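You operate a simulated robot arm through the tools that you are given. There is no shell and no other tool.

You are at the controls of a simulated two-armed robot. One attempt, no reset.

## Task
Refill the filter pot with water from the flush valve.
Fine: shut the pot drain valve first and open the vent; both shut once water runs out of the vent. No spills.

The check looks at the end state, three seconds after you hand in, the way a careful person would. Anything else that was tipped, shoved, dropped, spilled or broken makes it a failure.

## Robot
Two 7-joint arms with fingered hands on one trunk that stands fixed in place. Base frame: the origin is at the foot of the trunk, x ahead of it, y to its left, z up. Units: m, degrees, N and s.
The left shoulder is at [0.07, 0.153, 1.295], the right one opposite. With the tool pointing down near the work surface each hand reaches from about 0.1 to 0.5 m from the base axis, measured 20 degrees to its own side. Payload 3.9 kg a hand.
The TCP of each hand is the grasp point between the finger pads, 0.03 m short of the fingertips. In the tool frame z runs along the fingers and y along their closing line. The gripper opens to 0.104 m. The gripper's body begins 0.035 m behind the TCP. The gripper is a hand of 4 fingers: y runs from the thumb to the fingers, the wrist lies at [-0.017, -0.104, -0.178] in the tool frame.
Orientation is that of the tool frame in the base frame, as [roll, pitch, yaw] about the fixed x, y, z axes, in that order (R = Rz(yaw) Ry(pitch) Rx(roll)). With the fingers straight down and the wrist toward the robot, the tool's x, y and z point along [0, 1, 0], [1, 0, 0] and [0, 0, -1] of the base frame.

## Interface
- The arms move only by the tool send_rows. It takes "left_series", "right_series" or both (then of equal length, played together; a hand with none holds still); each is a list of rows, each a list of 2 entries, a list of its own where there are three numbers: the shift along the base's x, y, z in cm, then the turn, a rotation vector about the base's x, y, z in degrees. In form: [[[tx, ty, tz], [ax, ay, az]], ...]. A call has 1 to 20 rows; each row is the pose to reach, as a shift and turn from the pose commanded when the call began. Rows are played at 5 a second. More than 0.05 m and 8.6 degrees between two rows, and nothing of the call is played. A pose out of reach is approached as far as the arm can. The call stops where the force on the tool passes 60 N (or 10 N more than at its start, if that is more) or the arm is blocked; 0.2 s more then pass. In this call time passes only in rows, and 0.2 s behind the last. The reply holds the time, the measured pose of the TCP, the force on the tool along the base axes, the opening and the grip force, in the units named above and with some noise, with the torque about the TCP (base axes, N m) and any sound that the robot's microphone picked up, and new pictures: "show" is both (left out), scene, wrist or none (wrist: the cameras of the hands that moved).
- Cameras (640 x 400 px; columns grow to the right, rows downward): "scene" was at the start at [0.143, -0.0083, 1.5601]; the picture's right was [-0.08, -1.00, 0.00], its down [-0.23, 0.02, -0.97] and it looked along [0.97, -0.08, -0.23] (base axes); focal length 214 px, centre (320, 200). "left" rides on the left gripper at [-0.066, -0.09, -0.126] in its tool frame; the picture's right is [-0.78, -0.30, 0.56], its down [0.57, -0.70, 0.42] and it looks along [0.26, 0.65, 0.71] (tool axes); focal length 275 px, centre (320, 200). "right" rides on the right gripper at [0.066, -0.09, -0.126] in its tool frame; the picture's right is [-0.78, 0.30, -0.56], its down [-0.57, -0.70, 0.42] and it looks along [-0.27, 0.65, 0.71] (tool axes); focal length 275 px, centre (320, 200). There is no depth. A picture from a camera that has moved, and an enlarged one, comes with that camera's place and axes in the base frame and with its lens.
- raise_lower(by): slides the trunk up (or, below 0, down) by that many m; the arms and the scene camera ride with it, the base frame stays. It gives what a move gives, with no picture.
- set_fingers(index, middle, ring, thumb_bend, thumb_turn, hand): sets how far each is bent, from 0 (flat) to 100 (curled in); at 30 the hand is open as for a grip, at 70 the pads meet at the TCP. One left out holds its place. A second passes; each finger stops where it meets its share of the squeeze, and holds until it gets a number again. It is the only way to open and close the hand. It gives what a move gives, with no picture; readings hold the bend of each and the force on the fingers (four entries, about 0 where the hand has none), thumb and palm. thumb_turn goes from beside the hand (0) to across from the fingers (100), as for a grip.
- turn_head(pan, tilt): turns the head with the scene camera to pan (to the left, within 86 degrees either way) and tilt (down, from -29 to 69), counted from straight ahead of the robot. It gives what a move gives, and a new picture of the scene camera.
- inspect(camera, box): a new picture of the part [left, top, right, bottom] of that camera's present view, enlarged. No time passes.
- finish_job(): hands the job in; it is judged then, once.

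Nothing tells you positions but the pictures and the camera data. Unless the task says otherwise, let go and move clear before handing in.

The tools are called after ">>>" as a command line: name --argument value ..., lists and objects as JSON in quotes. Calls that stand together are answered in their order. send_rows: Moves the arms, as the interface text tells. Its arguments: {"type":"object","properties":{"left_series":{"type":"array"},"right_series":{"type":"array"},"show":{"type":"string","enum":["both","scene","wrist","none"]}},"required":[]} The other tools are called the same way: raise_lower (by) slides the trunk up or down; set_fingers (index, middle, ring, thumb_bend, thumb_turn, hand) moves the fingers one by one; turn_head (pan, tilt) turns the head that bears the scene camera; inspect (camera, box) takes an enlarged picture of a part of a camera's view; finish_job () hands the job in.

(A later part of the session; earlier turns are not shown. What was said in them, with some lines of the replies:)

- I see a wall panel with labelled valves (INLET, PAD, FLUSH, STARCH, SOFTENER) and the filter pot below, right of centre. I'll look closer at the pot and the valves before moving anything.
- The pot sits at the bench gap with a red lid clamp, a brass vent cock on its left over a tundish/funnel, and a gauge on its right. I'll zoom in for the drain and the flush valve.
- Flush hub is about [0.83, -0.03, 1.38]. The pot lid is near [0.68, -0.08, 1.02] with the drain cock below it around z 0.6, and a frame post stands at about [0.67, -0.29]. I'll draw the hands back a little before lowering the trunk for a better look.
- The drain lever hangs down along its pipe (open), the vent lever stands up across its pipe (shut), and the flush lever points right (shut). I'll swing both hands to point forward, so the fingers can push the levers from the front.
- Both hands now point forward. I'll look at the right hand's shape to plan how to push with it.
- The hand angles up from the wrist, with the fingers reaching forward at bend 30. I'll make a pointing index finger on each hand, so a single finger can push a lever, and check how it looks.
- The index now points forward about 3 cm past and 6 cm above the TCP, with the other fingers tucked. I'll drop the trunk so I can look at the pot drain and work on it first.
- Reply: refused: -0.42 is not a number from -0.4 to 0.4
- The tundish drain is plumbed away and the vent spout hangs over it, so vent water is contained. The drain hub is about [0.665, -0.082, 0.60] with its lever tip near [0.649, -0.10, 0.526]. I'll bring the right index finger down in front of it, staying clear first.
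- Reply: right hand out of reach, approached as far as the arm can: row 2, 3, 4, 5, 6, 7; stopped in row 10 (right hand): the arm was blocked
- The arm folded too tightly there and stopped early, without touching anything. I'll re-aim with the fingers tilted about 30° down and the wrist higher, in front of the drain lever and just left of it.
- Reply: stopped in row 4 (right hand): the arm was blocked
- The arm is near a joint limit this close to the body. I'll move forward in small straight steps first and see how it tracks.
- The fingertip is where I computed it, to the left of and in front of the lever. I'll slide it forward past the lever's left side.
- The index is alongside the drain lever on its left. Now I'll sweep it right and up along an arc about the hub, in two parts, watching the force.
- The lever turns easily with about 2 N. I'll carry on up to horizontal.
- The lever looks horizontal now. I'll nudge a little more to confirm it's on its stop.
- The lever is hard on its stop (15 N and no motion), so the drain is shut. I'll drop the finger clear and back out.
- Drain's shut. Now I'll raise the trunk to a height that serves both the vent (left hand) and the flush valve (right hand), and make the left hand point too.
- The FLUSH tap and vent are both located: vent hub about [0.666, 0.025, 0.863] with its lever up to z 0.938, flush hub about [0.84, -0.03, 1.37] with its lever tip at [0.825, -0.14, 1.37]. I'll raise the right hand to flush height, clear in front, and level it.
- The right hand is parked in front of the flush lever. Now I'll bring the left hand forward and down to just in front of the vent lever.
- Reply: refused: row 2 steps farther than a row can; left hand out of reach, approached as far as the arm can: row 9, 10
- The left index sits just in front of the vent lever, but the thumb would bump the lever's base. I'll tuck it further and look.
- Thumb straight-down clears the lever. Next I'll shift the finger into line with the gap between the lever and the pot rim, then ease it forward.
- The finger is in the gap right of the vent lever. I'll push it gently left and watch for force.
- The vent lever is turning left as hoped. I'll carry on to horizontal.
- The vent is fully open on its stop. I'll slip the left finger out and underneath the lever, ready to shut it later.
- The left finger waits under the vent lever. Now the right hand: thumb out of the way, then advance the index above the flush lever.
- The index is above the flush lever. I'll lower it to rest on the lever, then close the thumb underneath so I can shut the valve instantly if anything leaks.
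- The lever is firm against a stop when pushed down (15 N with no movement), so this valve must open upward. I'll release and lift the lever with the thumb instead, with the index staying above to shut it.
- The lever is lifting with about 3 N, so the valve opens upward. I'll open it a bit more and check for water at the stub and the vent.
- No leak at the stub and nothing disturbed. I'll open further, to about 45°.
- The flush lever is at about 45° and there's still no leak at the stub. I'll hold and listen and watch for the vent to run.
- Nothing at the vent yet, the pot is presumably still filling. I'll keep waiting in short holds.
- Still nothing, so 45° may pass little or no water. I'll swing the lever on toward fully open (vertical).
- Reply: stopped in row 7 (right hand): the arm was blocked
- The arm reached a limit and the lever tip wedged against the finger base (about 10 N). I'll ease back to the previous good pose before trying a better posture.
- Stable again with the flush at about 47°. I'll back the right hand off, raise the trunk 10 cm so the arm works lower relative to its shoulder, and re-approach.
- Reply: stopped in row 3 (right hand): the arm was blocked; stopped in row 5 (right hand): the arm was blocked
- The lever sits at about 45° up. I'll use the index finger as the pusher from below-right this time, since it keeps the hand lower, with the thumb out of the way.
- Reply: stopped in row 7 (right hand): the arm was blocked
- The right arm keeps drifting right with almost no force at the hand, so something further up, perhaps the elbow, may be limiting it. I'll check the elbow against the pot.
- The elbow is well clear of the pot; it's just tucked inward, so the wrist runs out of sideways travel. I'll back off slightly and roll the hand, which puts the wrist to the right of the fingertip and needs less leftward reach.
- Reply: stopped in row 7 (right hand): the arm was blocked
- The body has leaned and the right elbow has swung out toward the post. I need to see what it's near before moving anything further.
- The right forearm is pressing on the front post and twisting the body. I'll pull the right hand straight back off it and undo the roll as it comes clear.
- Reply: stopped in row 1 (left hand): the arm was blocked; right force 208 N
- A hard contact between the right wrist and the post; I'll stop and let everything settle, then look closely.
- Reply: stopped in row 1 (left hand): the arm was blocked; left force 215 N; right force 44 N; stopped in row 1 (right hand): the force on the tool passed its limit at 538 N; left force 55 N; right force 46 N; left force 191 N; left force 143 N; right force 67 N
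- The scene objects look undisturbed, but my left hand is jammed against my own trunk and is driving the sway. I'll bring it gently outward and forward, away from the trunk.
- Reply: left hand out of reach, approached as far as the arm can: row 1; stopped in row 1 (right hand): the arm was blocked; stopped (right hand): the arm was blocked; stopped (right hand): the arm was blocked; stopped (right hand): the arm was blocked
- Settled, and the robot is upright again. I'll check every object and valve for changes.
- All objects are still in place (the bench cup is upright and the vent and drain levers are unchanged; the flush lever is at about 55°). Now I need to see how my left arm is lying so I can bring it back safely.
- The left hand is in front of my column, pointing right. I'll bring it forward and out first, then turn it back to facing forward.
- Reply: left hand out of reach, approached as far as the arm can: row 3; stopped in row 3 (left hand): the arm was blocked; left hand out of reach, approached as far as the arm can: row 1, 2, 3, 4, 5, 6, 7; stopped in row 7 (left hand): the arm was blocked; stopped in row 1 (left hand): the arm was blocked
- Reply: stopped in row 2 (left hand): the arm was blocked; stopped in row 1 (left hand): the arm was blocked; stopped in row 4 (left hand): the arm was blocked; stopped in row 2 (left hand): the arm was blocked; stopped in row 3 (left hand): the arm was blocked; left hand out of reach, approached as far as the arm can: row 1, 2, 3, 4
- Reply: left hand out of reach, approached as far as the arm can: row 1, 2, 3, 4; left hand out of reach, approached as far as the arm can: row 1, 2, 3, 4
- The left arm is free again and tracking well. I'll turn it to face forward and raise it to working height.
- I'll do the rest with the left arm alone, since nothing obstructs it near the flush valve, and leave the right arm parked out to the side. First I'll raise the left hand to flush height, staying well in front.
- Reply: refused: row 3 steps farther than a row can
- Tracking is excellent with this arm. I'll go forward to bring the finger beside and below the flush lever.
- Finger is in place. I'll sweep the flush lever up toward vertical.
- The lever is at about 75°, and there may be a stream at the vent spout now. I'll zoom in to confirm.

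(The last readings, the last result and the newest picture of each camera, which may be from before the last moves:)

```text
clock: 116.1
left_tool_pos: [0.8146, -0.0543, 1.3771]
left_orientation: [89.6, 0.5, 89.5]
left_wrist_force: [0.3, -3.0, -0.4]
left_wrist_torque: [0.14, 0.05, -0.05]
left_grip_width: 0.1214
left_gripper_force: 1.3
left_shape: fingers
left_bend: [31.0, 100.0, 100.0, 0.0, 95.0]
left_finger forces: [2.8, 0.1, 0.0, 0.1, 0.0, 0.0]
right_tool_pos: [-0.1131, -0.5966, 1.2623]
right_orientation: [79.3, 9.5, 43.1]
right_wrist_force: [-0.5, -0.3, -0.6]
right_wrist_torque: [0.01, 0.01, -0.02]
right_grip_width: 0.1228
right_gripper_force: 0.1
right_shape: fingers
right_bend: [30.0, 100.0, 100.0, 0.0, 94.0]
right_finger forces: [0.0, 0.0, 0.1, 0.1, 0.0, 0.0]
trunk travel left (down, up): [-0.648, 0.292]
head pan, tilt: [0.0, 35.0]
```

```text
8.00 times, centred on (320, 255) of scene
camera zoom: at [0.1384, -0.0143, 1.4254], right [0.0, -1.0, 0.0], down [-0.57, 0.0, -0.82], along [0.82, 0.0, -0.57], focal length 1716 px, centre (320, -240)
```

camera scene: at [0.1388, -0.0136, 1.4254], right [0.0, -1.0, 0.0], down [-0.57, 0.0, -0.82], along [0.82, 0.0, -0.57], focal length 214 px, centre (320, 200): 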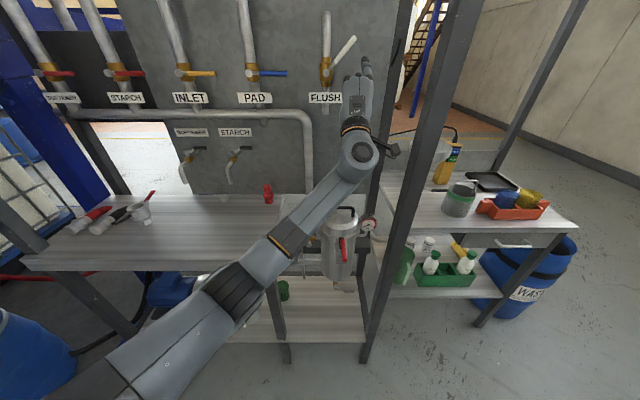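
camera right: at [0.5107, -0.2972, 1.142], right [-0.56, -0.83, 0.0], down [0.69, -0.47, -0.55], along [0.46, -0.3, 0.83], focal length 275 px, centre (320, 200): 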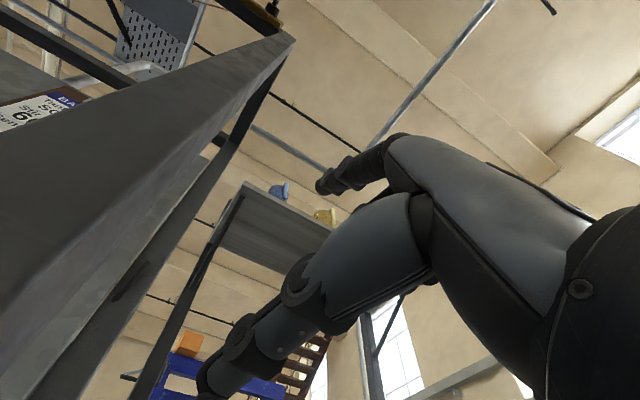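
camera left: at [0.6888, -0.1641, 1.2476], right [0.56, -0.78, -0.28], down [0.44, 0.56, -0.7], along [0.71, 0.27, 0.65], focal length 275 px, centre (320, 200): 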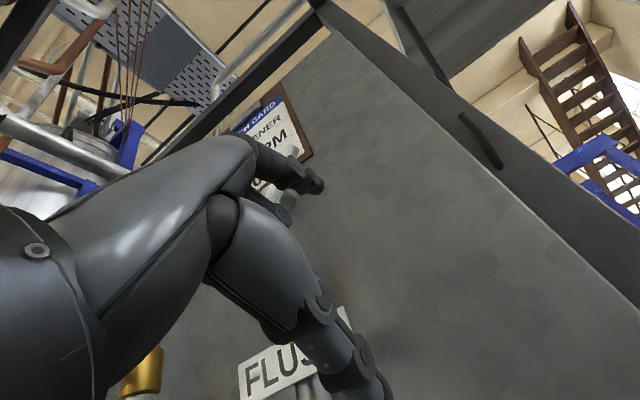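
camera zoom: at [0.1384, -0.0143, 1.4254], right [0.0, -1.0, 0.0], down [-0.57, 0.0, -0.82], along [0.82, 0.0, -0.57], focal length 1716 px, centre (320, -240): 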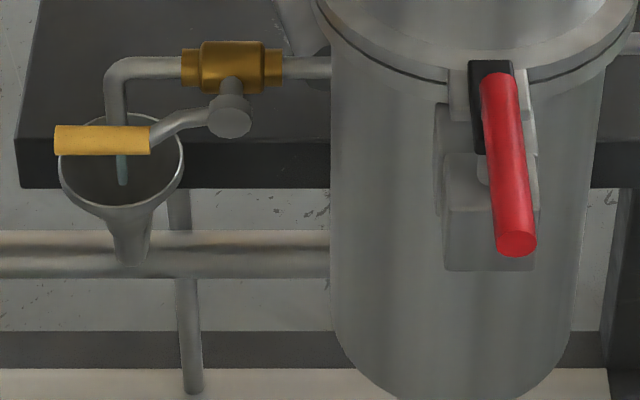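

Water is running from the vent into the tundish, so the pot is full. Shutting the flush first: I'll move the finger around to the left side of the lever.

>>> send_rows --left_series '[[[-2.5, -0.5, 0], [0, 0, 0]], [[-5.5, -0.5, 0], [0, 0, 0]], [[-5.5, 2, 1], [0, 0, 0]], [[-5.5, 4.7, 1.6], [0, 0, 0]], [[-2.5, 4.7, 1.6], [0, 0, 0]], [[0, 4.7, 1.6], [0, 0, 0]]]' --show "none"

>>> inspect --camera "scene" --box '[264, 0, 392, 80]'

```text
clock: 117.5
left_tool_pos: [0.8138, -0.0083, 1.3935]
left_orientation: [89.5, 0.6, 89.7]
left_wrist_force: [0.6, 1.1, 0.5]
left_wrist_torque: [0.0, -0.01, 0.02]
left_grip_width: 0.1226
left_gripper_force: 0.1
left_shape: fingers
left_bend: [30.0, 100.0, 100.0, 0.0, 95.0]
left_finger forces: [0.0, 0.0, 0.0, 0.1, 0.0, 0.0]
right_tool_pos: [-0.1137, -0.5948, 1.2625]
right_orientation: [79.2, 9.5, 43.1]
right_wrist_force: [0.0, -0.2, -0.3]
right_wrist_torque: [0.02, -0.03, 0.02]
right_grip_width: 0.1228
right_gripper_force: 0.0
right_shape: fingers
right_bend: [30.0, 100.0, 100.0, 0.0, 94.0]
right_finger forces: [0.1, 0.0, 0.0, 0.0, 0.1, 0.0]
trunk travel left (down, up): [-0.648, 0.292]
head pan, tilt: [0.0, 35.0]
```

```text
5.00 times, centred on (328, 40) of scene
camera zoom: at [0.1382, -0.0134, 1.4254], right [0.0, -1.0, 0.0], down [-0.57, 0.0, -0.82], along [0.82, 0.0, -0.57], focal length 1072 px, centre (280, 1000)
```

zoom: 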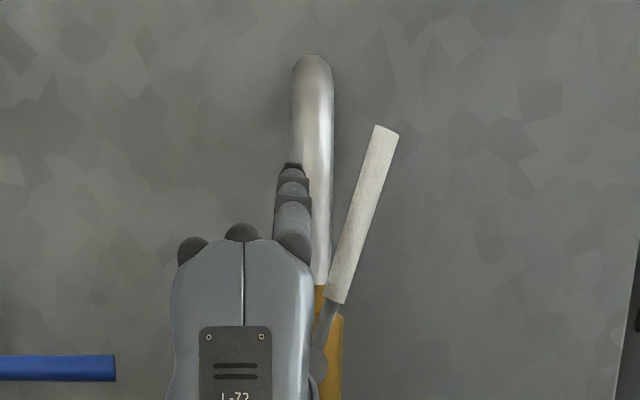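

>>> send_rows --left_series '[[[0, -1.1, -0.3], [0, 0, 0]], [[0, -2.24, -0.5], [0, 0, 0]], [[0, -3.0, -0.65], [0, 0, 0]], [[0, -3.63, -0.8], [0, 0, 0]], [[0, -4.3, -1.1], [0, 0, 0]], [[0, -4.94, -1.4], [0, 0, 0]], [[0, -5.55, -1.8], [0, 0, 0]], [[0, -6.14, -2.2], [0, 0, 0]], [[0, -6.7, -2.65], [0, 0, 0]], [[0, -7.2, -3.1], [0, 0, 0]], [[0, -7.65, -3.7], [0, 0, 0]], [[0, -8.04, -4.3], [0, 0, 0]], [[0, -8.4, -4.9], [0, 0, 0]], [[0, -8.7, -5.5], [0, 0, 0]], [[0, -8.9, -6.2], [0, 0, 0]], [[0, -9.1, -6.9], [0, 0, 0]]]' --show "none"

>>> inspect --camera "scene" --box '[264, 20, 392, 100]'

>>> inspect --camera "scene" --box '[280, 230, 328, 260]'

```text
clock: 120.9
left_tool_pos: [0.813, -0.0986, 1.3251]
left_orientation: [89.4, 0.6, 89.6]
left_wrist_force: [-0.5, 1.4, 1.6]
left_wrist_torque: [-0.14, -0.06, 0.0]
left_grip_width: 0.1249
left_gripper_force: 1.3
left_shape: fingers
left_bend: [29.0, 100.0, 100.0, 0.0, 95.0]
left_finger forces: [2.2, 0.0, 0.1, 0.0, 0.1, 0.1]
right_tool_pos: [-0.1132, -0.5941, 1.2622]
right_orientation: [79.1, 9.5, 43.1]
right_wrist_force: [-0.6, -0.3, -0.5]
right_wrist_torque: [-0.04, -0.01, -0.01]
right_grip_width: 0.1226
right_gripper_force: 0.0
right_shape: fingers
right_bend: [30.0, 100.0, 100.0, 0.0, 94.0]
right_finger forces: [0.1, 0.1, 0.1, 0.0, 0.1, 0.0]
trunk travel left (down, up): [-0.648, 0.292]
head pan, tilt: [0.0, 35.0]
```

```text
5.00 times, centred on (328, 60) of scene
camera zoom: at [0.1372, -0.0131, 1.4256], right [0.0, -1.0, 0.0], down [-0.57, 0.0, -0.82], along [0.82, 0.0, -0.57], focal length 1072 px, centre (280, 900)
```

zoom: 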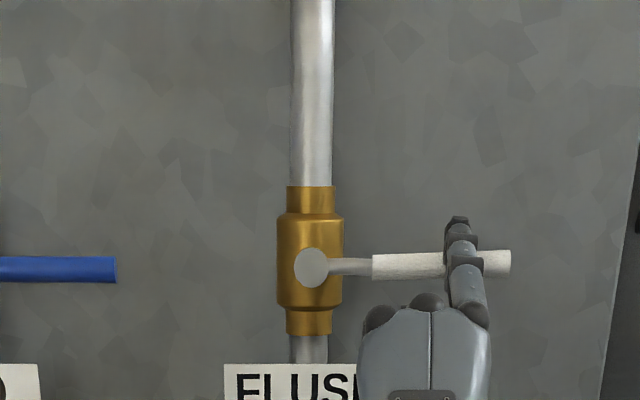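

```text
13.33 times, centred on (304, 245) of scene
camera zoom: at [0.1372, -0.0131, 1.4256], right [0.0, -1.0, 0.0], down [-0.57, 0.0, -0.82], along [0.82, 0.0, -0.57], focal length 2860 px, centre (533, -400)
```

zoom: 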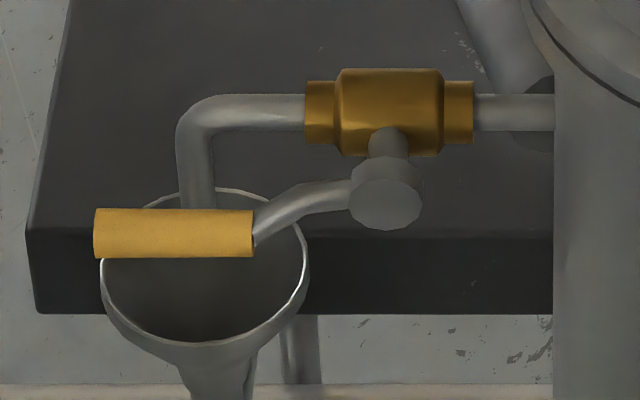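

The flush is nearly shut and the stream has stopped. I'll press it down onto its stop.

>>> send_rows --left_series '[[[0, 0, -0.5], [0, 0, 0]], [[0, 0, -1.0], [0, 0, 0]], [[0, 0, -1.4], [0, 0, 0]]]' --show "none"

>>> inspect --camera "scene" --box '[264, 20, 392, 100]'

```text
clock: 121.7
left_tool_pos: [0.8129, -0.0994, 1.3132]
left_orientation: [89.2, 0.8, 89.6]
left_wrist_force: [1.1, 0.4, 10.5]
left_wrist_torque: [-0.17, -0.11, 0.01]
left_grip_width: 0.1321
left_gripper_force: 4.0
left_shape: fingers
left_bend: [25.0, 100.0, 100.0, 0.0, 95.0]
left_finger forces: [8.2, 0.0, 0.0, 0.0, 0.0, 0.0]
right_tool_pos: [-0.1149, -0.5953, 1.2625]
right_orientation: [79.1, 9.5, 43.2]
right_wrist_force: [-0.3, 0.0, -0.4]
right_wrist_torque: [0.0, -0.02, 0.02]
right_grip_width: 0.1228
right_gripper_force: 0.1
right_shape: fingers
right_bend: [30.0, 100.0, 100.0, 0.0, 94.0]
right_finger forces: [0.0, 0.1, 0.1, 0.1, 0.0, 0.0]
trunk travel left (down, up): [-0.648, 0.292]
head pan, tilt: [0.0, 35.0]
```

```text
5.00 times, centred on (328, 60) of scene
camera zoom: at [0.1359, -0.0131, 1.4258], right [0.0, -1.0, 0.0], down [-0.57, 0.0, -0.82], along [0.82, 0.0, -0.57], focal length 1072 px, centre (280, 900)
```

zoom: 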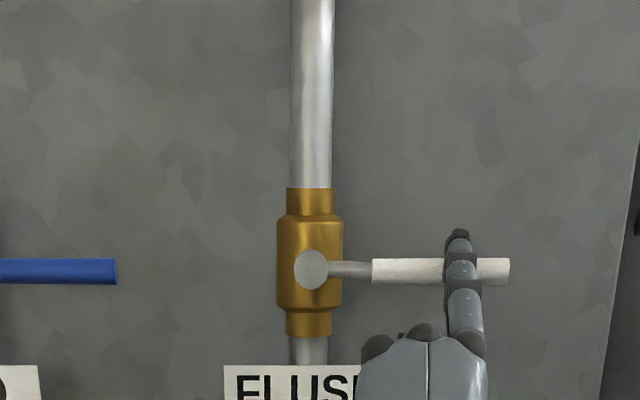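

The flush is hard on its closed stop. Now I'll back out and move to the vent, lowering the trunk to the height that worked before.

>>> send_rows --left_series '[[[0, 0, 1.5], [0, 0, 0]], [[-3, 0, 2.2], [0, 0, 0]], [[-7, 0, 2.2], [0, 0, 0]], [[-11, 1, 2.2], [0, 0, 0]], [[-15, 3, 2.2], [0, 0, 0]], [[-18.5, 6, 2.2], [0, 0, 0]], [[-21, 10, 2.2], [0, 0, 0]], [[-22, 14, 1.2], [0, 0, 0]], [[-22.5, 18, 0], [0, 0, 0]]]' --show "scene"

>>> raise_lower --by -0.1

```text
clock: 123.7
left_tool_pos: [0.5881, 0.0836, 1.3115]
left_orientation: [89.5, 0.5, 89.6]
left_wrist_force: [0.4, -0.5, 0.2]
left_wrist_torque: [0.0, 0.03, -0.01]
left_grip_width: 0.123
left_gripper_force: 0.0
left_shape: fingers
left_bend: [30.0, 100.0, 100.0, 0.0, 95.0]
left_finger forces: [0.0, 0.1, 0.1, 0.1, 0.0, 0.0]
right_tool_pos: [-0.1141, -0.5937, 1.2637]
right_orientation: [79.1, 9.5, 43.1]
right_wrist_force: [0.2, 0.1, -0.8]
right_wrist_torque: [0.02, 0.01, 0.01]
right_grip_width: 0.1226
right_gripper_force: 0.0
right_shape: fingers
right_bend: [30.0, 100.0, 100.0, 0.0, 94.0]
right_finger forces: [0.0, 0.1, 0.0, 0.0, 0.1, 0.1]
trunk travel left (down, up): [-0.648, 0.292]
head pan, tilt: [0.0, 35.0]
camera scene: at [0.1373, -0.0121, 1.4256], right [0.0, -1.0, 0.0], down [-0.57, 0.0, -0.82], along [0.82, 0.0, -0.57], focal length 214 px, centre (320, 200)
```

scene: 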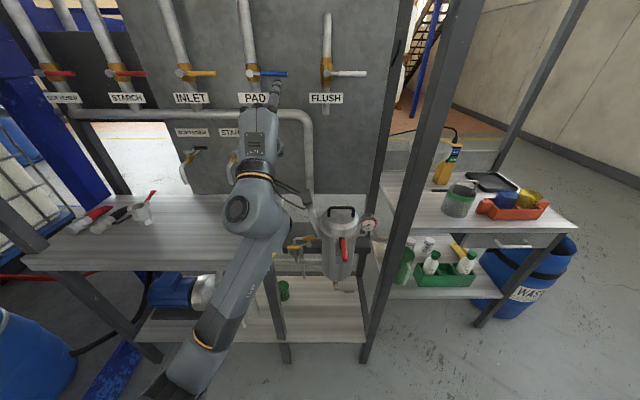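

```text
clock: 125.0
left_tool_pos: [0.5897, 0.0821, 1.2123]
left_orientation: [89.4, 0.6, 89.7]
left_wrist_force: [0.6, 0.3, -0.5]
left_wrist_torque: [0.0, 0.03, 0.0]
left_grip_width: 0.1229
left_gripper_force: 0.1
left_shape: fingers
left_bend: [30.0, 100.0, 100.0, 0.0, 95.0]
left_finger forces: [0.0, 0.1, 0.0, 0.1, 0.0, 0.0]
right_tool_pos: [-0.1137, -0.594, 1.163]
right_orientation: [79.2, 9.5, 43.1]
right_wrist_force: [0.1, -0.1, -0.3]
right_wrist_torque: [0.01, 0.0, 0.04]
right_grip_width: 0.1227
right_gripper_force: 0.1
right_shape: fingers
right_bend: [30.0, 100.0, 100.0, 0.0, 94.0]
right_finger forces: [0.0, 0.0, 0.0, 0.1, 0.0, 0.0]
trunk travel left (down, up): [-0.548, 0.392]
head pan, tilt: [0.0, 35.0]
```

>>> send_rows --left_series '[[[1, 0.5, -4], [0, 0, 0]], [[1, 1, -8.4], [0, 0, 0]], [[1, 1.6, -12.8], [0, 0, 0]], [[0.5, 1.6, -17.2], [0, 0, 0]], [[-0.5, 1.6, -21.4], [0, 0, 0]], [[-1.6, 1.6, -25.6], [0, 0, 0]], [[-2, 1.6, -30], [0, 0, 0]], [[-2, 1.6, -34.4], [0, 0, 0]], [[-2, 1.6, -38.8], [0, 0, 0]], [[-2, 1.6, -43], [0, 0, 0]], [[-1.8, 1.6, -44.2], [0, 0, 0]]]' --show "both"

>>> inspect --camera "scene" --box '[256, 185, 352, 245]'

```text
clock: 127.4
left_tool_pos: [0.5694, 0.0951, 0.7694]
left_orientation: [89.4, 0.6, 89.5]
left_wrist_force: [-0.6, 0.2, -0.5]
left_wrist_torque: [-0.01, 0.02, 0.02]
left_grip_width: 0.123
left_gripper_force: 0.0
left_shape: fingers
left_bend: [30.0, 100.0, 100.0, 0.0, 95.0]
left_finger forces: [0.1, 0.1, 0.1, 0.0, 0.0, 0.1]
right_tool_pos: [-0.1136, -0.5958, 1.1615]
right_orientation: [79.1, 9.5, 43.0]
right_wrist_force: [0.5, 0.6, 0.8]
right_wrist_torque: [0.01, -0.01, 0.02]
right_grip_width: 0.1229
right_gripper_force: 0.1
right_shape: fingers
right_bend: [30.0, 100.0, 100.0, 0.0, 94.0]
right_finger forces: [0.0, 0.1, 0.1, 0.0, 0.0, 0.1]
trunk travel left (down, up): [-0.548, 0.392]
head pan, tilt: [0.0, 35.0]
camera scene: at [0.1378, -0.0135, 1.3255], right [0.0, -1.0, 0.0], down [-0.57, 0.0, -0.82], along [0.82, 0.0, -0.57], focal length 214 px, centre (320, 200)
camera left: at [0.4449, 0.0303, 0.6793], right [0.55, -0.78, -0.28], down [0.44, 0.56, -0.7], along [0.71, 0.27, 0.65], focal length 275 px, centre (320, 200)
```

scene: 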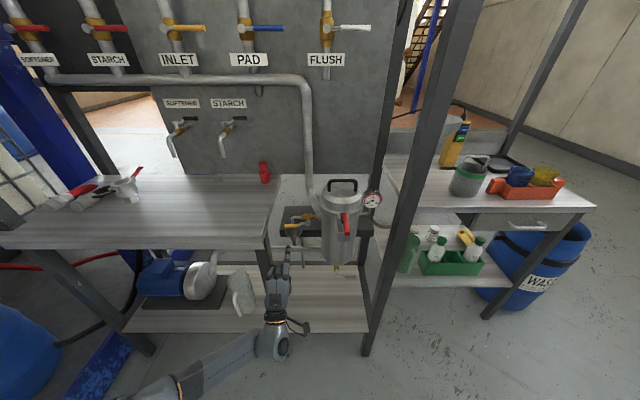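
left: 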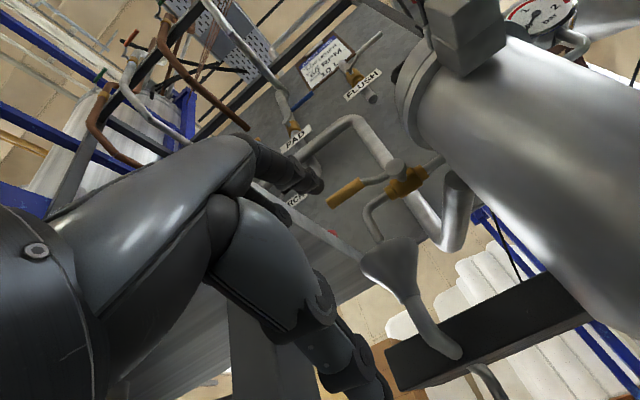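

```text
6.67 times, centred on (304, 215) of scene
camera zoom: at [0.1378, -0.0135, 1.3255], right [0.0, -1.0, 0.0], down [-0.57, 0.0, -0.82], along [0.82, 0.0, -0.57], focal length 1430 px, centre (427, 100)
```

zoom: 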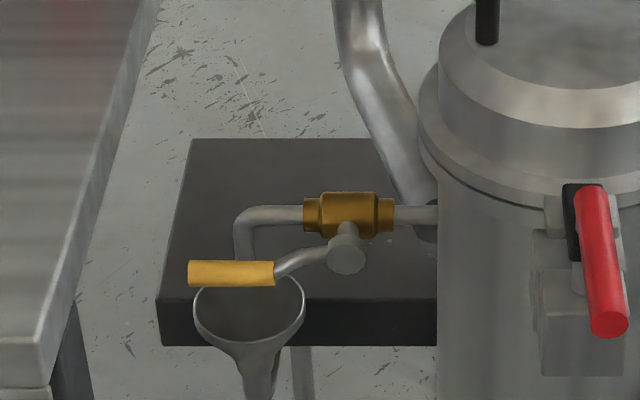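

The flow has stopped and the vent lever is still open (horizontal). I'll move the finger under it and lift.

>>> send_rows --left_series '[[[2.5, 0.2, 0], [0, 0, 0]], [[5, 0.35, 0], [0, 0, 0]], [[7.3, 0.35, 0], [0, 0, 0]], [[7.3, 0.3, 1], [0, 0, 0]], [[7.3, 0.3, 1.9], [0, 0, 0]], [[7.3, 0.4, 2.5], [0, 0, 0]], [[7.3, 0.4, 3.1], [0, 0, 0]], [[7.3, 0.4, 3.7], [0, 0, 0]]]' --show "none"

>>> inspect --camera "scene" --box '[256, 185, 352, 245]'

```text
clock: 129.2
left_tool_pos: [0.6438, 0.1017, 0.8066]
left_orientation: [89.6, 0.5, 89.7]
left_wrist_force: [1.1, 0.2, -3.1]
left_wrist_torque: [0.02, 0.06, 0.01]
left_grip_width: 0.1205
left_gripper_force: 1.1
left_shape: fingers
left_bend: [32.0, 100.0, 100.0, 0.0, 95.0]
left_finger forces: [2.1, 0.1, 0.0, 0.0, 0.0, 0.1]
right_tool_pos: [-0.1144, -0.595, 1.1626]
right_orientation: [79.1, 9.6, 42.9]
right_wrist_force: [-0.9, 0.4, 0.2]
right_wrist_torque: [0.02, 0.01, -0.01]
right_grip_width: 0.1228
right_gripper_force: 0.0
right_shape: fingers
right_bend: [30.0, 100.0, 100.0, 0.0, 94.0]
right_finger forces: [0.0, 0.0, 0.0, 0.0, 0.1, 0.0]
trunk travel left (down, up): [-0.548, 0.392]
head pan, tilt: [0.0, 35.0]
```

```text
6.67 times, centred on (304, 215) of scene
camera zoom: at [0.1382, -0.0134, 1.3254], right [0.0, -1.0, 0.0], down [-0.57, 0.0, -0.82], along [0.82, 0.0, -0.57], focal length 1430 px, centre (427, 100)
```

zoom: 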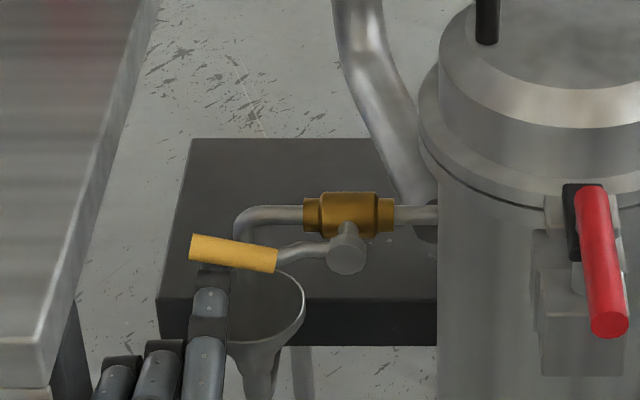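

>>> send_rows --left_series '[[[0, 0, 0.6], [0, 0, 0]], [[0, -0.1, 1.2], [0, 0, 0]], [[0, -0.2, 1.8], [0, 0, 0]], [[0, -0.5, 2.5], [0, 0, 0]], [[0, -0.8, 3.1], [0, 0, 0]], [[0, -1.1, 3.6], [0, 0, 0]], [[0, -1.5, 4.0], [0, 0, 0]], [[0, -1.9, 4.4], [0, 0, 0]], [[0, -2.3, 4.8], [0, 0, 0]], [[0, -2.7, 5.1], [0, 0, 0]], [[0, -3.2, 5.4], [0, 0, 0]], [[0, -3.7, 5.65], [0, 0, 0]]]' --show "none"

>>> inspect --camera "scene" --box '[256, 185, 352, 245]'

>>> inspect --camera "left" --box '[160, 80, 480, 280]'

```text
clock: 131.8
left_tool_pos: [0.6442, 0.0646, 0.8619]
left_orientation: [89.5, 0.6, 89.6]
left_wrist_force: [0.1, 1.7, -0.9]
left_wrist_torque: [-0.08, 0.04, 0.01]
left_grip_width: 0.1208
left_gripper_force: 0.8
left_shape: fingers
left_bend: [32.0, 100.0, 100.0, 0.0, 95.0]
left_finger forces: [1.6, 0.0, 0.0, 0.0, 0.0, 0.1]
right_tool_pos: [-0.114, -0.5954, 1.1633]
right_orientation: [79.2, 9.5, 43.2]
right_wrist_force: [0.0, -0.2, 0.2]
right_wrist_torque: [-0.02, -0.01, 0.03]
right_grip_width: 0.1228
right_gripper_force: 0.0
right_shape: fingers
right_bend: [30.0, 100.0, 100.0, 0.0, 94.0]
right_finger forces: [0.0, 0.0, 0.0, 0.0, 0.0, 0.0]
trunk travel left (down, up): [-0.548, 0.392]
head pan, tilt: [0.0, 35.0]
```

```text
6.67 times, centred on (304, 215) of scene
camera zoom: at [0.138, -0.0134, 1.3255], right [0.0, -1.0, 0.0], down [-0.57, 0.0, -0.82], along [0.82, 0.0, -0.57], focal length 1430 px, centre (427, 100)
```

zoom: 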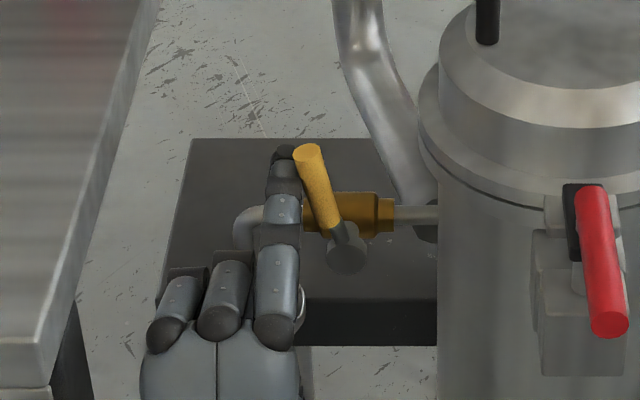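

```text
2.00 times, centred on (320, 180) of left
camera zoom: at [0.5189, -0.0019, 0.7726], right [0.55, -0.78, -0.28], down [0.43, 0.56, -0.7], along [0.71, 0.27, 0.65], focal length 551 px, centre (320, 240)
```

zoom: 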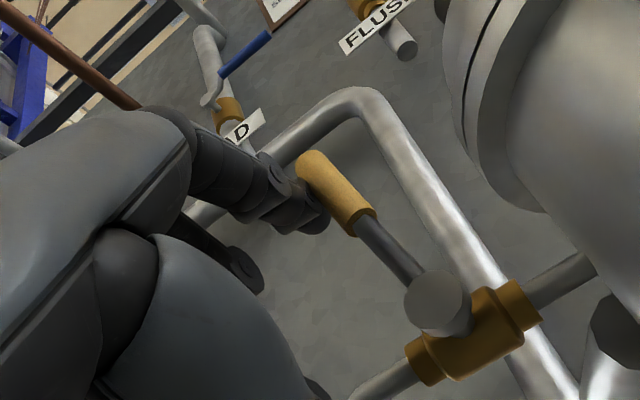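

The vent lever is about 20° short of upright. I'll push it on to its stop.

>>> send_rows --left_series '[[[0, -0.6, 0.15], [0, 0, 0]], [[0, -1.2, 0.25], [0, 0, 0]], [[0, -1.8, 0.25], [0, 0, 0]], [[0, -2.3, 0.25], [0, 0, 0]], [[0, -2.7, 0.25], [0, 0, 0]]]' --show "none"

>>> inspect --camera "scene" --box '[256, 185, 352, 245]'

>>> inspect --camera "left" --box '[160, 80, 480, 280]'

```text
clock: 133.0
left_tool_pos: [0.6434, 0.048, 0.8652]
left_orientation: [89.4, 1.2, 90.4]
left_wrist_force: [-7.8, 40.4, -1.4]
left_wrist_torque: [-2.1, -0.42, 0.29]
left_grip_width: 0.1208
left_gripper_force: 20.6
left_shape: fingers
left_bend: [32.0, 100.0, 100.0, 0.0, 95.0]
left_finger forces: [41.4, 0.1, 0.0, 0.1, 0.0, 0.0]
right_tool_pos: [-0.1126, -0.5879, 1.1678]
right_orientation: [78.9, 9.8, 43.3]
right_wrist_force: [-0.6, 0.4, -0.4]
right_wrist_torque: [0.0, 0.01, 0.01]
right_grip_width: 0.1226
right_gripper_force: 0.0
right_shape: fingers
right_bend: [30.0, 100.0, 100.0, 0.0, 94.0]
right_finger forces: [0.0, 0.1, 0.0, 0.0, 0.0, 0.0]
trunk travel left (down, up): [-0.548, 0.392]
head pan, tilt: [0.0, 35.0]
```

```text
6.67 times, centred on (304, 215) of scene
camera zoom: at [0.1362, -0.0033, 1.3256], right [0.01, -1.0, 0.01], down [-0.57, -0.01, -0.82], along [0.82, 0.0, -0.57], focal length 1430 px, centre (427, 100)
```

zoom: 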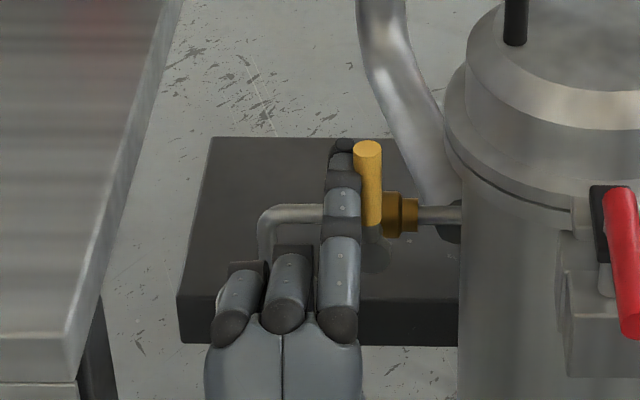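

```text
2.00 times, centred on (320, 180) of left
camera zoom: at [0.5202, -0.0203, 0.776], right [0.56, -0.78, -0.27], down [0.43, 0.56, -0.71], along [0.7, 0.28, 0.65], focal length 551 px, centre (320, 240)
```

zoom: 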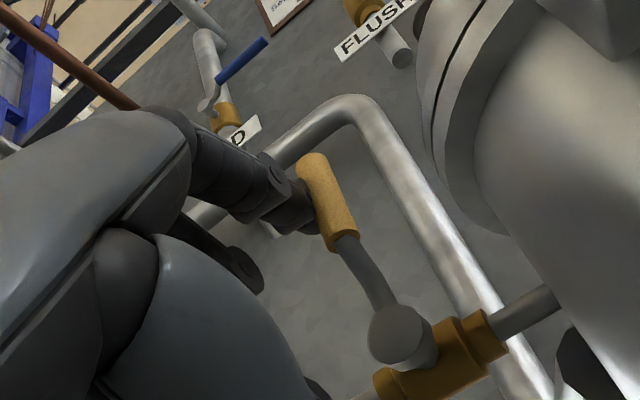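

The vent is hard on its closed stop (40 N was more than enough). I'll ease off and withdraw the left hand.

>>> send_rows --left_series '[[[0, 0.7, 0], [0, 0, 0]], [[0, 1.5, 0], [0, 0, 0]], [[0, 2.3, 0], [0, 0, 0]], [[-2.5, 2.8, 0], [0, 0, 0]], [[-5.5, 3, 0], [0, 0, 0]], [[-9, 4, 0], [0, 0, 0]], [[-12.5, 6, 0], [0, 0, 0]], [[-15.5, 9, 0.5], [0, 0, 0]], [[-17, 12, 1], [0, 0, 0]]]' --show "scene"

>>> inspect --camera "scene" --box '[256, 185, 352, 245]'

>>> inspect --camera "scene" --box '[256, 0, 384, 80]'

>>> inspect --camera "scene" --box '[264, 220, 392, 300]'

```text
clock: 135.0
left_tool_pos: [0.4709, 0.1571, 0.8733]
left_orientation: [89.5, 0.6, 89.5]
left_wrist_force: [-0.1, -0.6, -0.3]
left_wrist_torque: [0.0, -0.01, -0.01]
left_grip_width: 0.1227
left_gripper_force: 0.2
left_shape: fingers
left_bend: [30.0, 100.0, 100.0, 0.0, 95.0]
left_finger forces: [0.1, 0.0, 0.0, 0.1, 0.1, 0.0]
right_tool_pos: [-0.1149, -0.5941, 1.1625]
right_orientation: [79.1, 9.5, 43.1]
right_wrist_force: [-1.2, -0.1, -0.2]
right_wrist_torque: [0.03, 0.03, 0.03]
right_grip_width: 0.1229
right_gripper_force: 0.0
right_shape: fingers
right_bend: [30.0, 100.0, 100.0, 0.0, 94.0]
right_finger forces: [0.0, 0.0, 0.0, 0.0, 0.0, 0.1]
trunk travel left (down, up): [-0.548, 0.392]
head pan, tilt: [0.0, 35.0]
camera scene: at [0.1373, -0.0126, 1.3255], right [0.0, -1.0, 0.0], down [-0.57, 0.0, -0.82], along [0.82, 0.0, -0.57], focal length 214 px, centre (320, 200)
```

scene: 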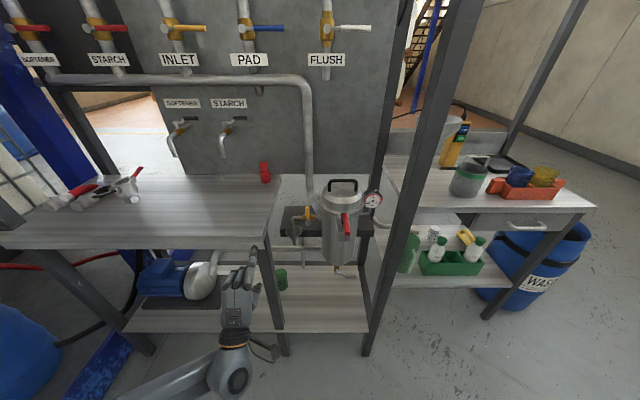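

```text
6.67 times, centred on (304, 215) of scene
camera zoom: at [0.1373, -0.0126, 1.3255], right [0.0, -1.0, 0.0], down [-0.57, 0.0, -0.82], along [0.82, 0.0, -0.57], focal length 1430 px, centre (427, 100)
```

zoom: 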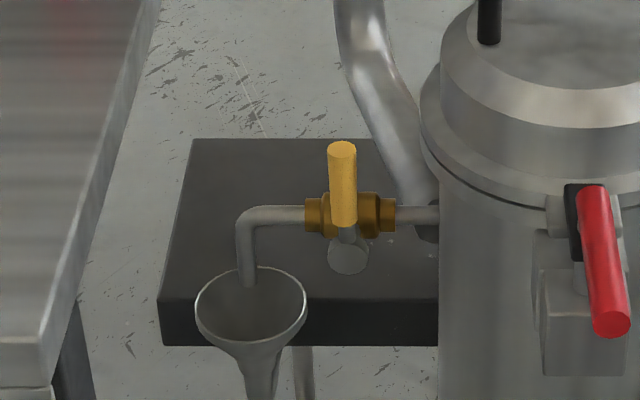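

```text
5.00 times, centred on (320, 40) of scene
camera zoom: at [0.1373, -0.0126, 1.3255], right [0.0, -1.0, 0.0], down [-0.57, 0.0, -0.82], along [0.82, 0.0, -0.57], focal length 1072 px, centre (320, 1000)
```

zoom: 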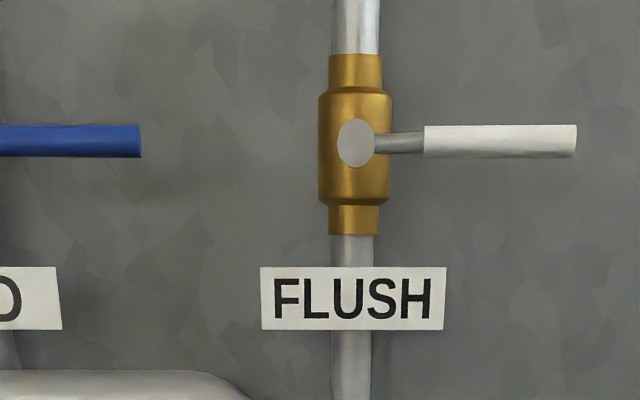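

```text
5.00 times, centred on (328, 260) of scene
camera zoom: at [0.1373, -0.0126, 1.3255], right [0.0, -1.0, 0.0], down [-0.57, 0.0, -0.82], along [0.82, 0.0, -0.57], focal length 1072 px, centre (280, -100)
```

zoom: 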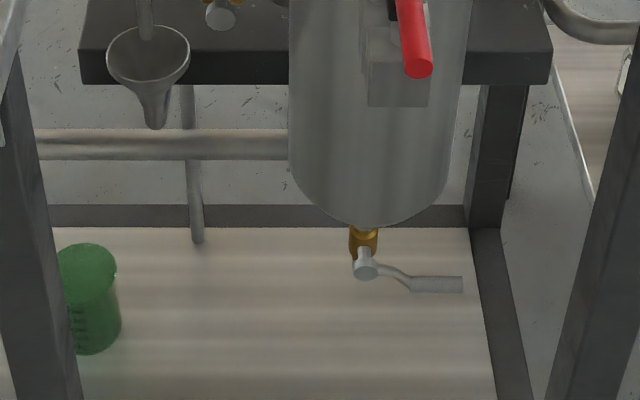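

All three valves are shut, and the tundish and shelf show no spill. One last look around the area where the right arm swung, and the upper shelf.

>>> turn_head --pan -40 --tilt 5

>>> turn_head --pan -45 --tilt 40

>>> turn_head --pan 30 --tilt 40

```text
clock: 136.1
left_tool_pos: [0.4728, 0.1566, 0.8747]
left_orientation: [89.4, 0.6, 89.6]
left_wrist_force: [0.2, -0.1, -0.1]
left_wrist_torque: [0.02, 0.04, -0.01]
left_grip_width: 0.1224
left_gripper_force: 0.1
left_shape: fingers
left_bend: [30.0, 100.0, 100.0, 0.0, 95.0]
left_finger forces: [0.1, 0.0, 0.0, 0.1, 0.0, 0.1]
right_tool_pos: [-0.1146, -0.5943, 1.1624]
right_orientation: [79.3, 9.5, 43.1]
right_wrist_force: [0.7, 0.4, 0.2]
right_wrist_torque: [0.01, -0.01, 0.0]
right_grip_width: 0.1229
right_gripper_force: 0.1
right_shape: fingers
right_bend: [30.0, 100.0, 100.0, 0.0, 94.0]
right_finger forces: [0.0, 0.0, 0.0, 0.0, 0.0, 0.0]
trunk travel left (down, up): [-0.548, 0.392]
head pan, tilt: [-40.0, 5.0]
camera scene: at [0.1201, -0.0722, 1.3736], right [-0.64, -0.77, 0.0], down [-0.07, 0.06, -1.0], along [0.76, -0.64, -0.09], focal length 214 px, centre (320, 200)
```

scene: 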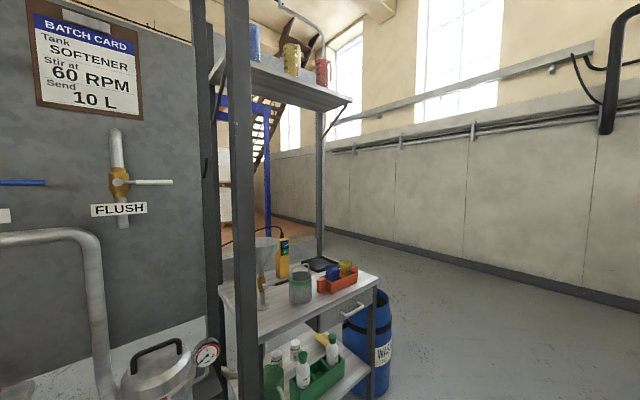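

```text
clock: 137.1
left_tool_pos: [0.4734, 0.1569, 0.8731]
left_orientation: [89.5, 0.6, 89.7]
left_wrist_force: [0.8, 0.7, 0.7]
left_wrist_torque: [0.03, -0.01, 0.01]
left_grip_width: 0.1227
left_gripper_force: 0.1
left_shape: fingers
left_bend: [30.0, 100.0, 100.0, 0.0, 95.0]
left_finger forces: [0.0, 0.1, 0.1, 0.0, 0.0, 0.0]
right_tool_pos: [-0.1135, -0.5935, 1.1627]
right_orientation: [79.2, 9.5, 43.1]
right_wrist_force: [0.2, -0.1, 1.3]
right_wrist_torque: [0.0, 0.0, -0.02]
right_grip_width: 0.123
right_gripper_force: 0.1
right_shape: fingers
right_bend: [30.0, 100.0, 100.0, 0.0, 94.0]
right_finger forces: [0.0, 0.0, 0.1, 0.0, 0.0, 0.0]
trunk travel left (down, up): [-0.548, 0.392]
head pan, tilt: [-45.0, 40.0]
camera scene: at [0.1098, -0.0733, 1.318], right [-0.71, -0.71, 0.0], down [-0.45, 0.45, -0.77], along [0.54, -0.54, -0.64], focal length 214 px, centre (320, 200)
```

scene: 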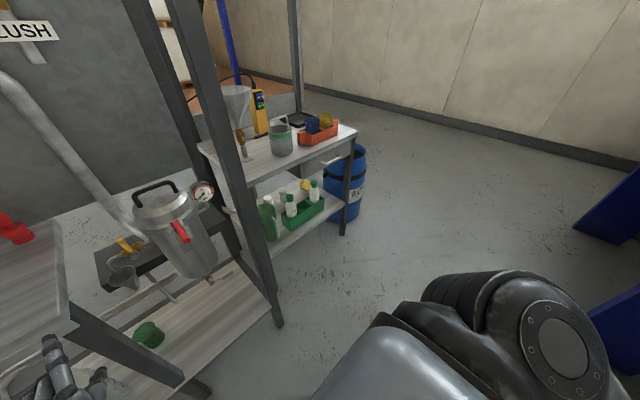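

```text
clock: 138.5
left_tool_pos: [0.472, 0.1579, 0.8736]
left_orientation: [89.4, 0.6, 89.6]
left_wrist_force: [0.9, 0.5, 0.1]
left_wrist_torque: [0.03, 0.0, 0.02]
left_grip_width: 0.1228
left_gripper_force: 0.1
left_shape: fingers
left_bend: [30.0, 100.0, 100.0, 0.0, 95.0]
left_finger forces: [0.1, 0.0, 0.0, 0.0, 0.0, 0.1]
right_tool_pos: [-0.1138, -0.5955, 1.1622]
right_orientation: [79.2, 9.4, 43.0]
right_wrist_force: [-0.2, 0.9, 0.3]
right_wrist_torque: [-0.01, -0.02, -0.01]
right_grip_width: 0.1228
right_gripper_force: 0.0
right_shape: fingers
right_bend: [30.0, 100.0, 100.0, 0.0, 94.0]
right_finger forces: [0.0, 0.0, 0.0, 0.0, 0.0, 0.1]
trunk travel left (down, up): [-0.548, 0.392]
head pan, tilt: [30.0, 40.0]
camera scene: at [0.1234, 0.0292, 1.3179], right [0.5, -0.87, 0.0], down [-0.56, -0.32, -0.77], along [0.66, 0.38, -0.64], focal length 214 px, centre (320, 200)
```

scene: 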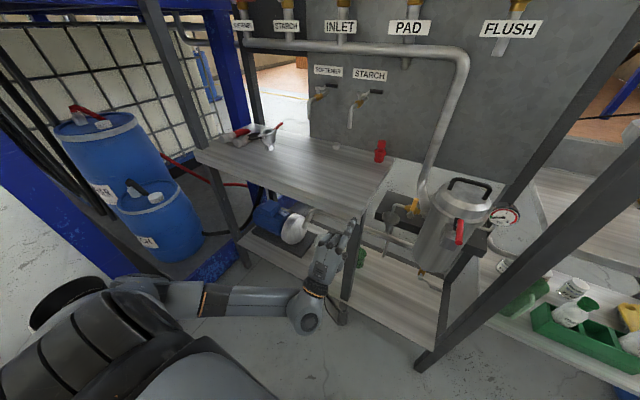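

The drain, vent and flush valves are all shut, the pot is full (water ran from the vent into the tundish), and I can see no spill and nothing knocked over. Both hands are clear, so I'm handing in.

>>> finish_job

```text
The job is handed in.
```

The filter pot is refilled. The drain, vent and flush valves are all shut, and I saw no spill.

- **Order:** I shut the drain first, then opened the vent and the flush valve. When water ran from the vent into the tundish, I shut the flush valve and then the vent. I pressed each valve against its stop to check it was closed.
- **Collision:** Partway through, my right arm caught on the front post. It hit hard: the wrist force read about 180 N, with one spike to 538 N. The robot swayed for several seconds before it settled. I parked the right arm and finished with the left.
- **Condition of the area:** Afterwards I looked over both benches, both lower shelves, the upper shelf and the floor. I found nothing tipped, moved or broken. I checked this only by camera, so look at the post and the right wrist before using the robot again.
- **Vent valve:** I closed it with about 40 N, more than it needed. The lever stands upright on its stop.
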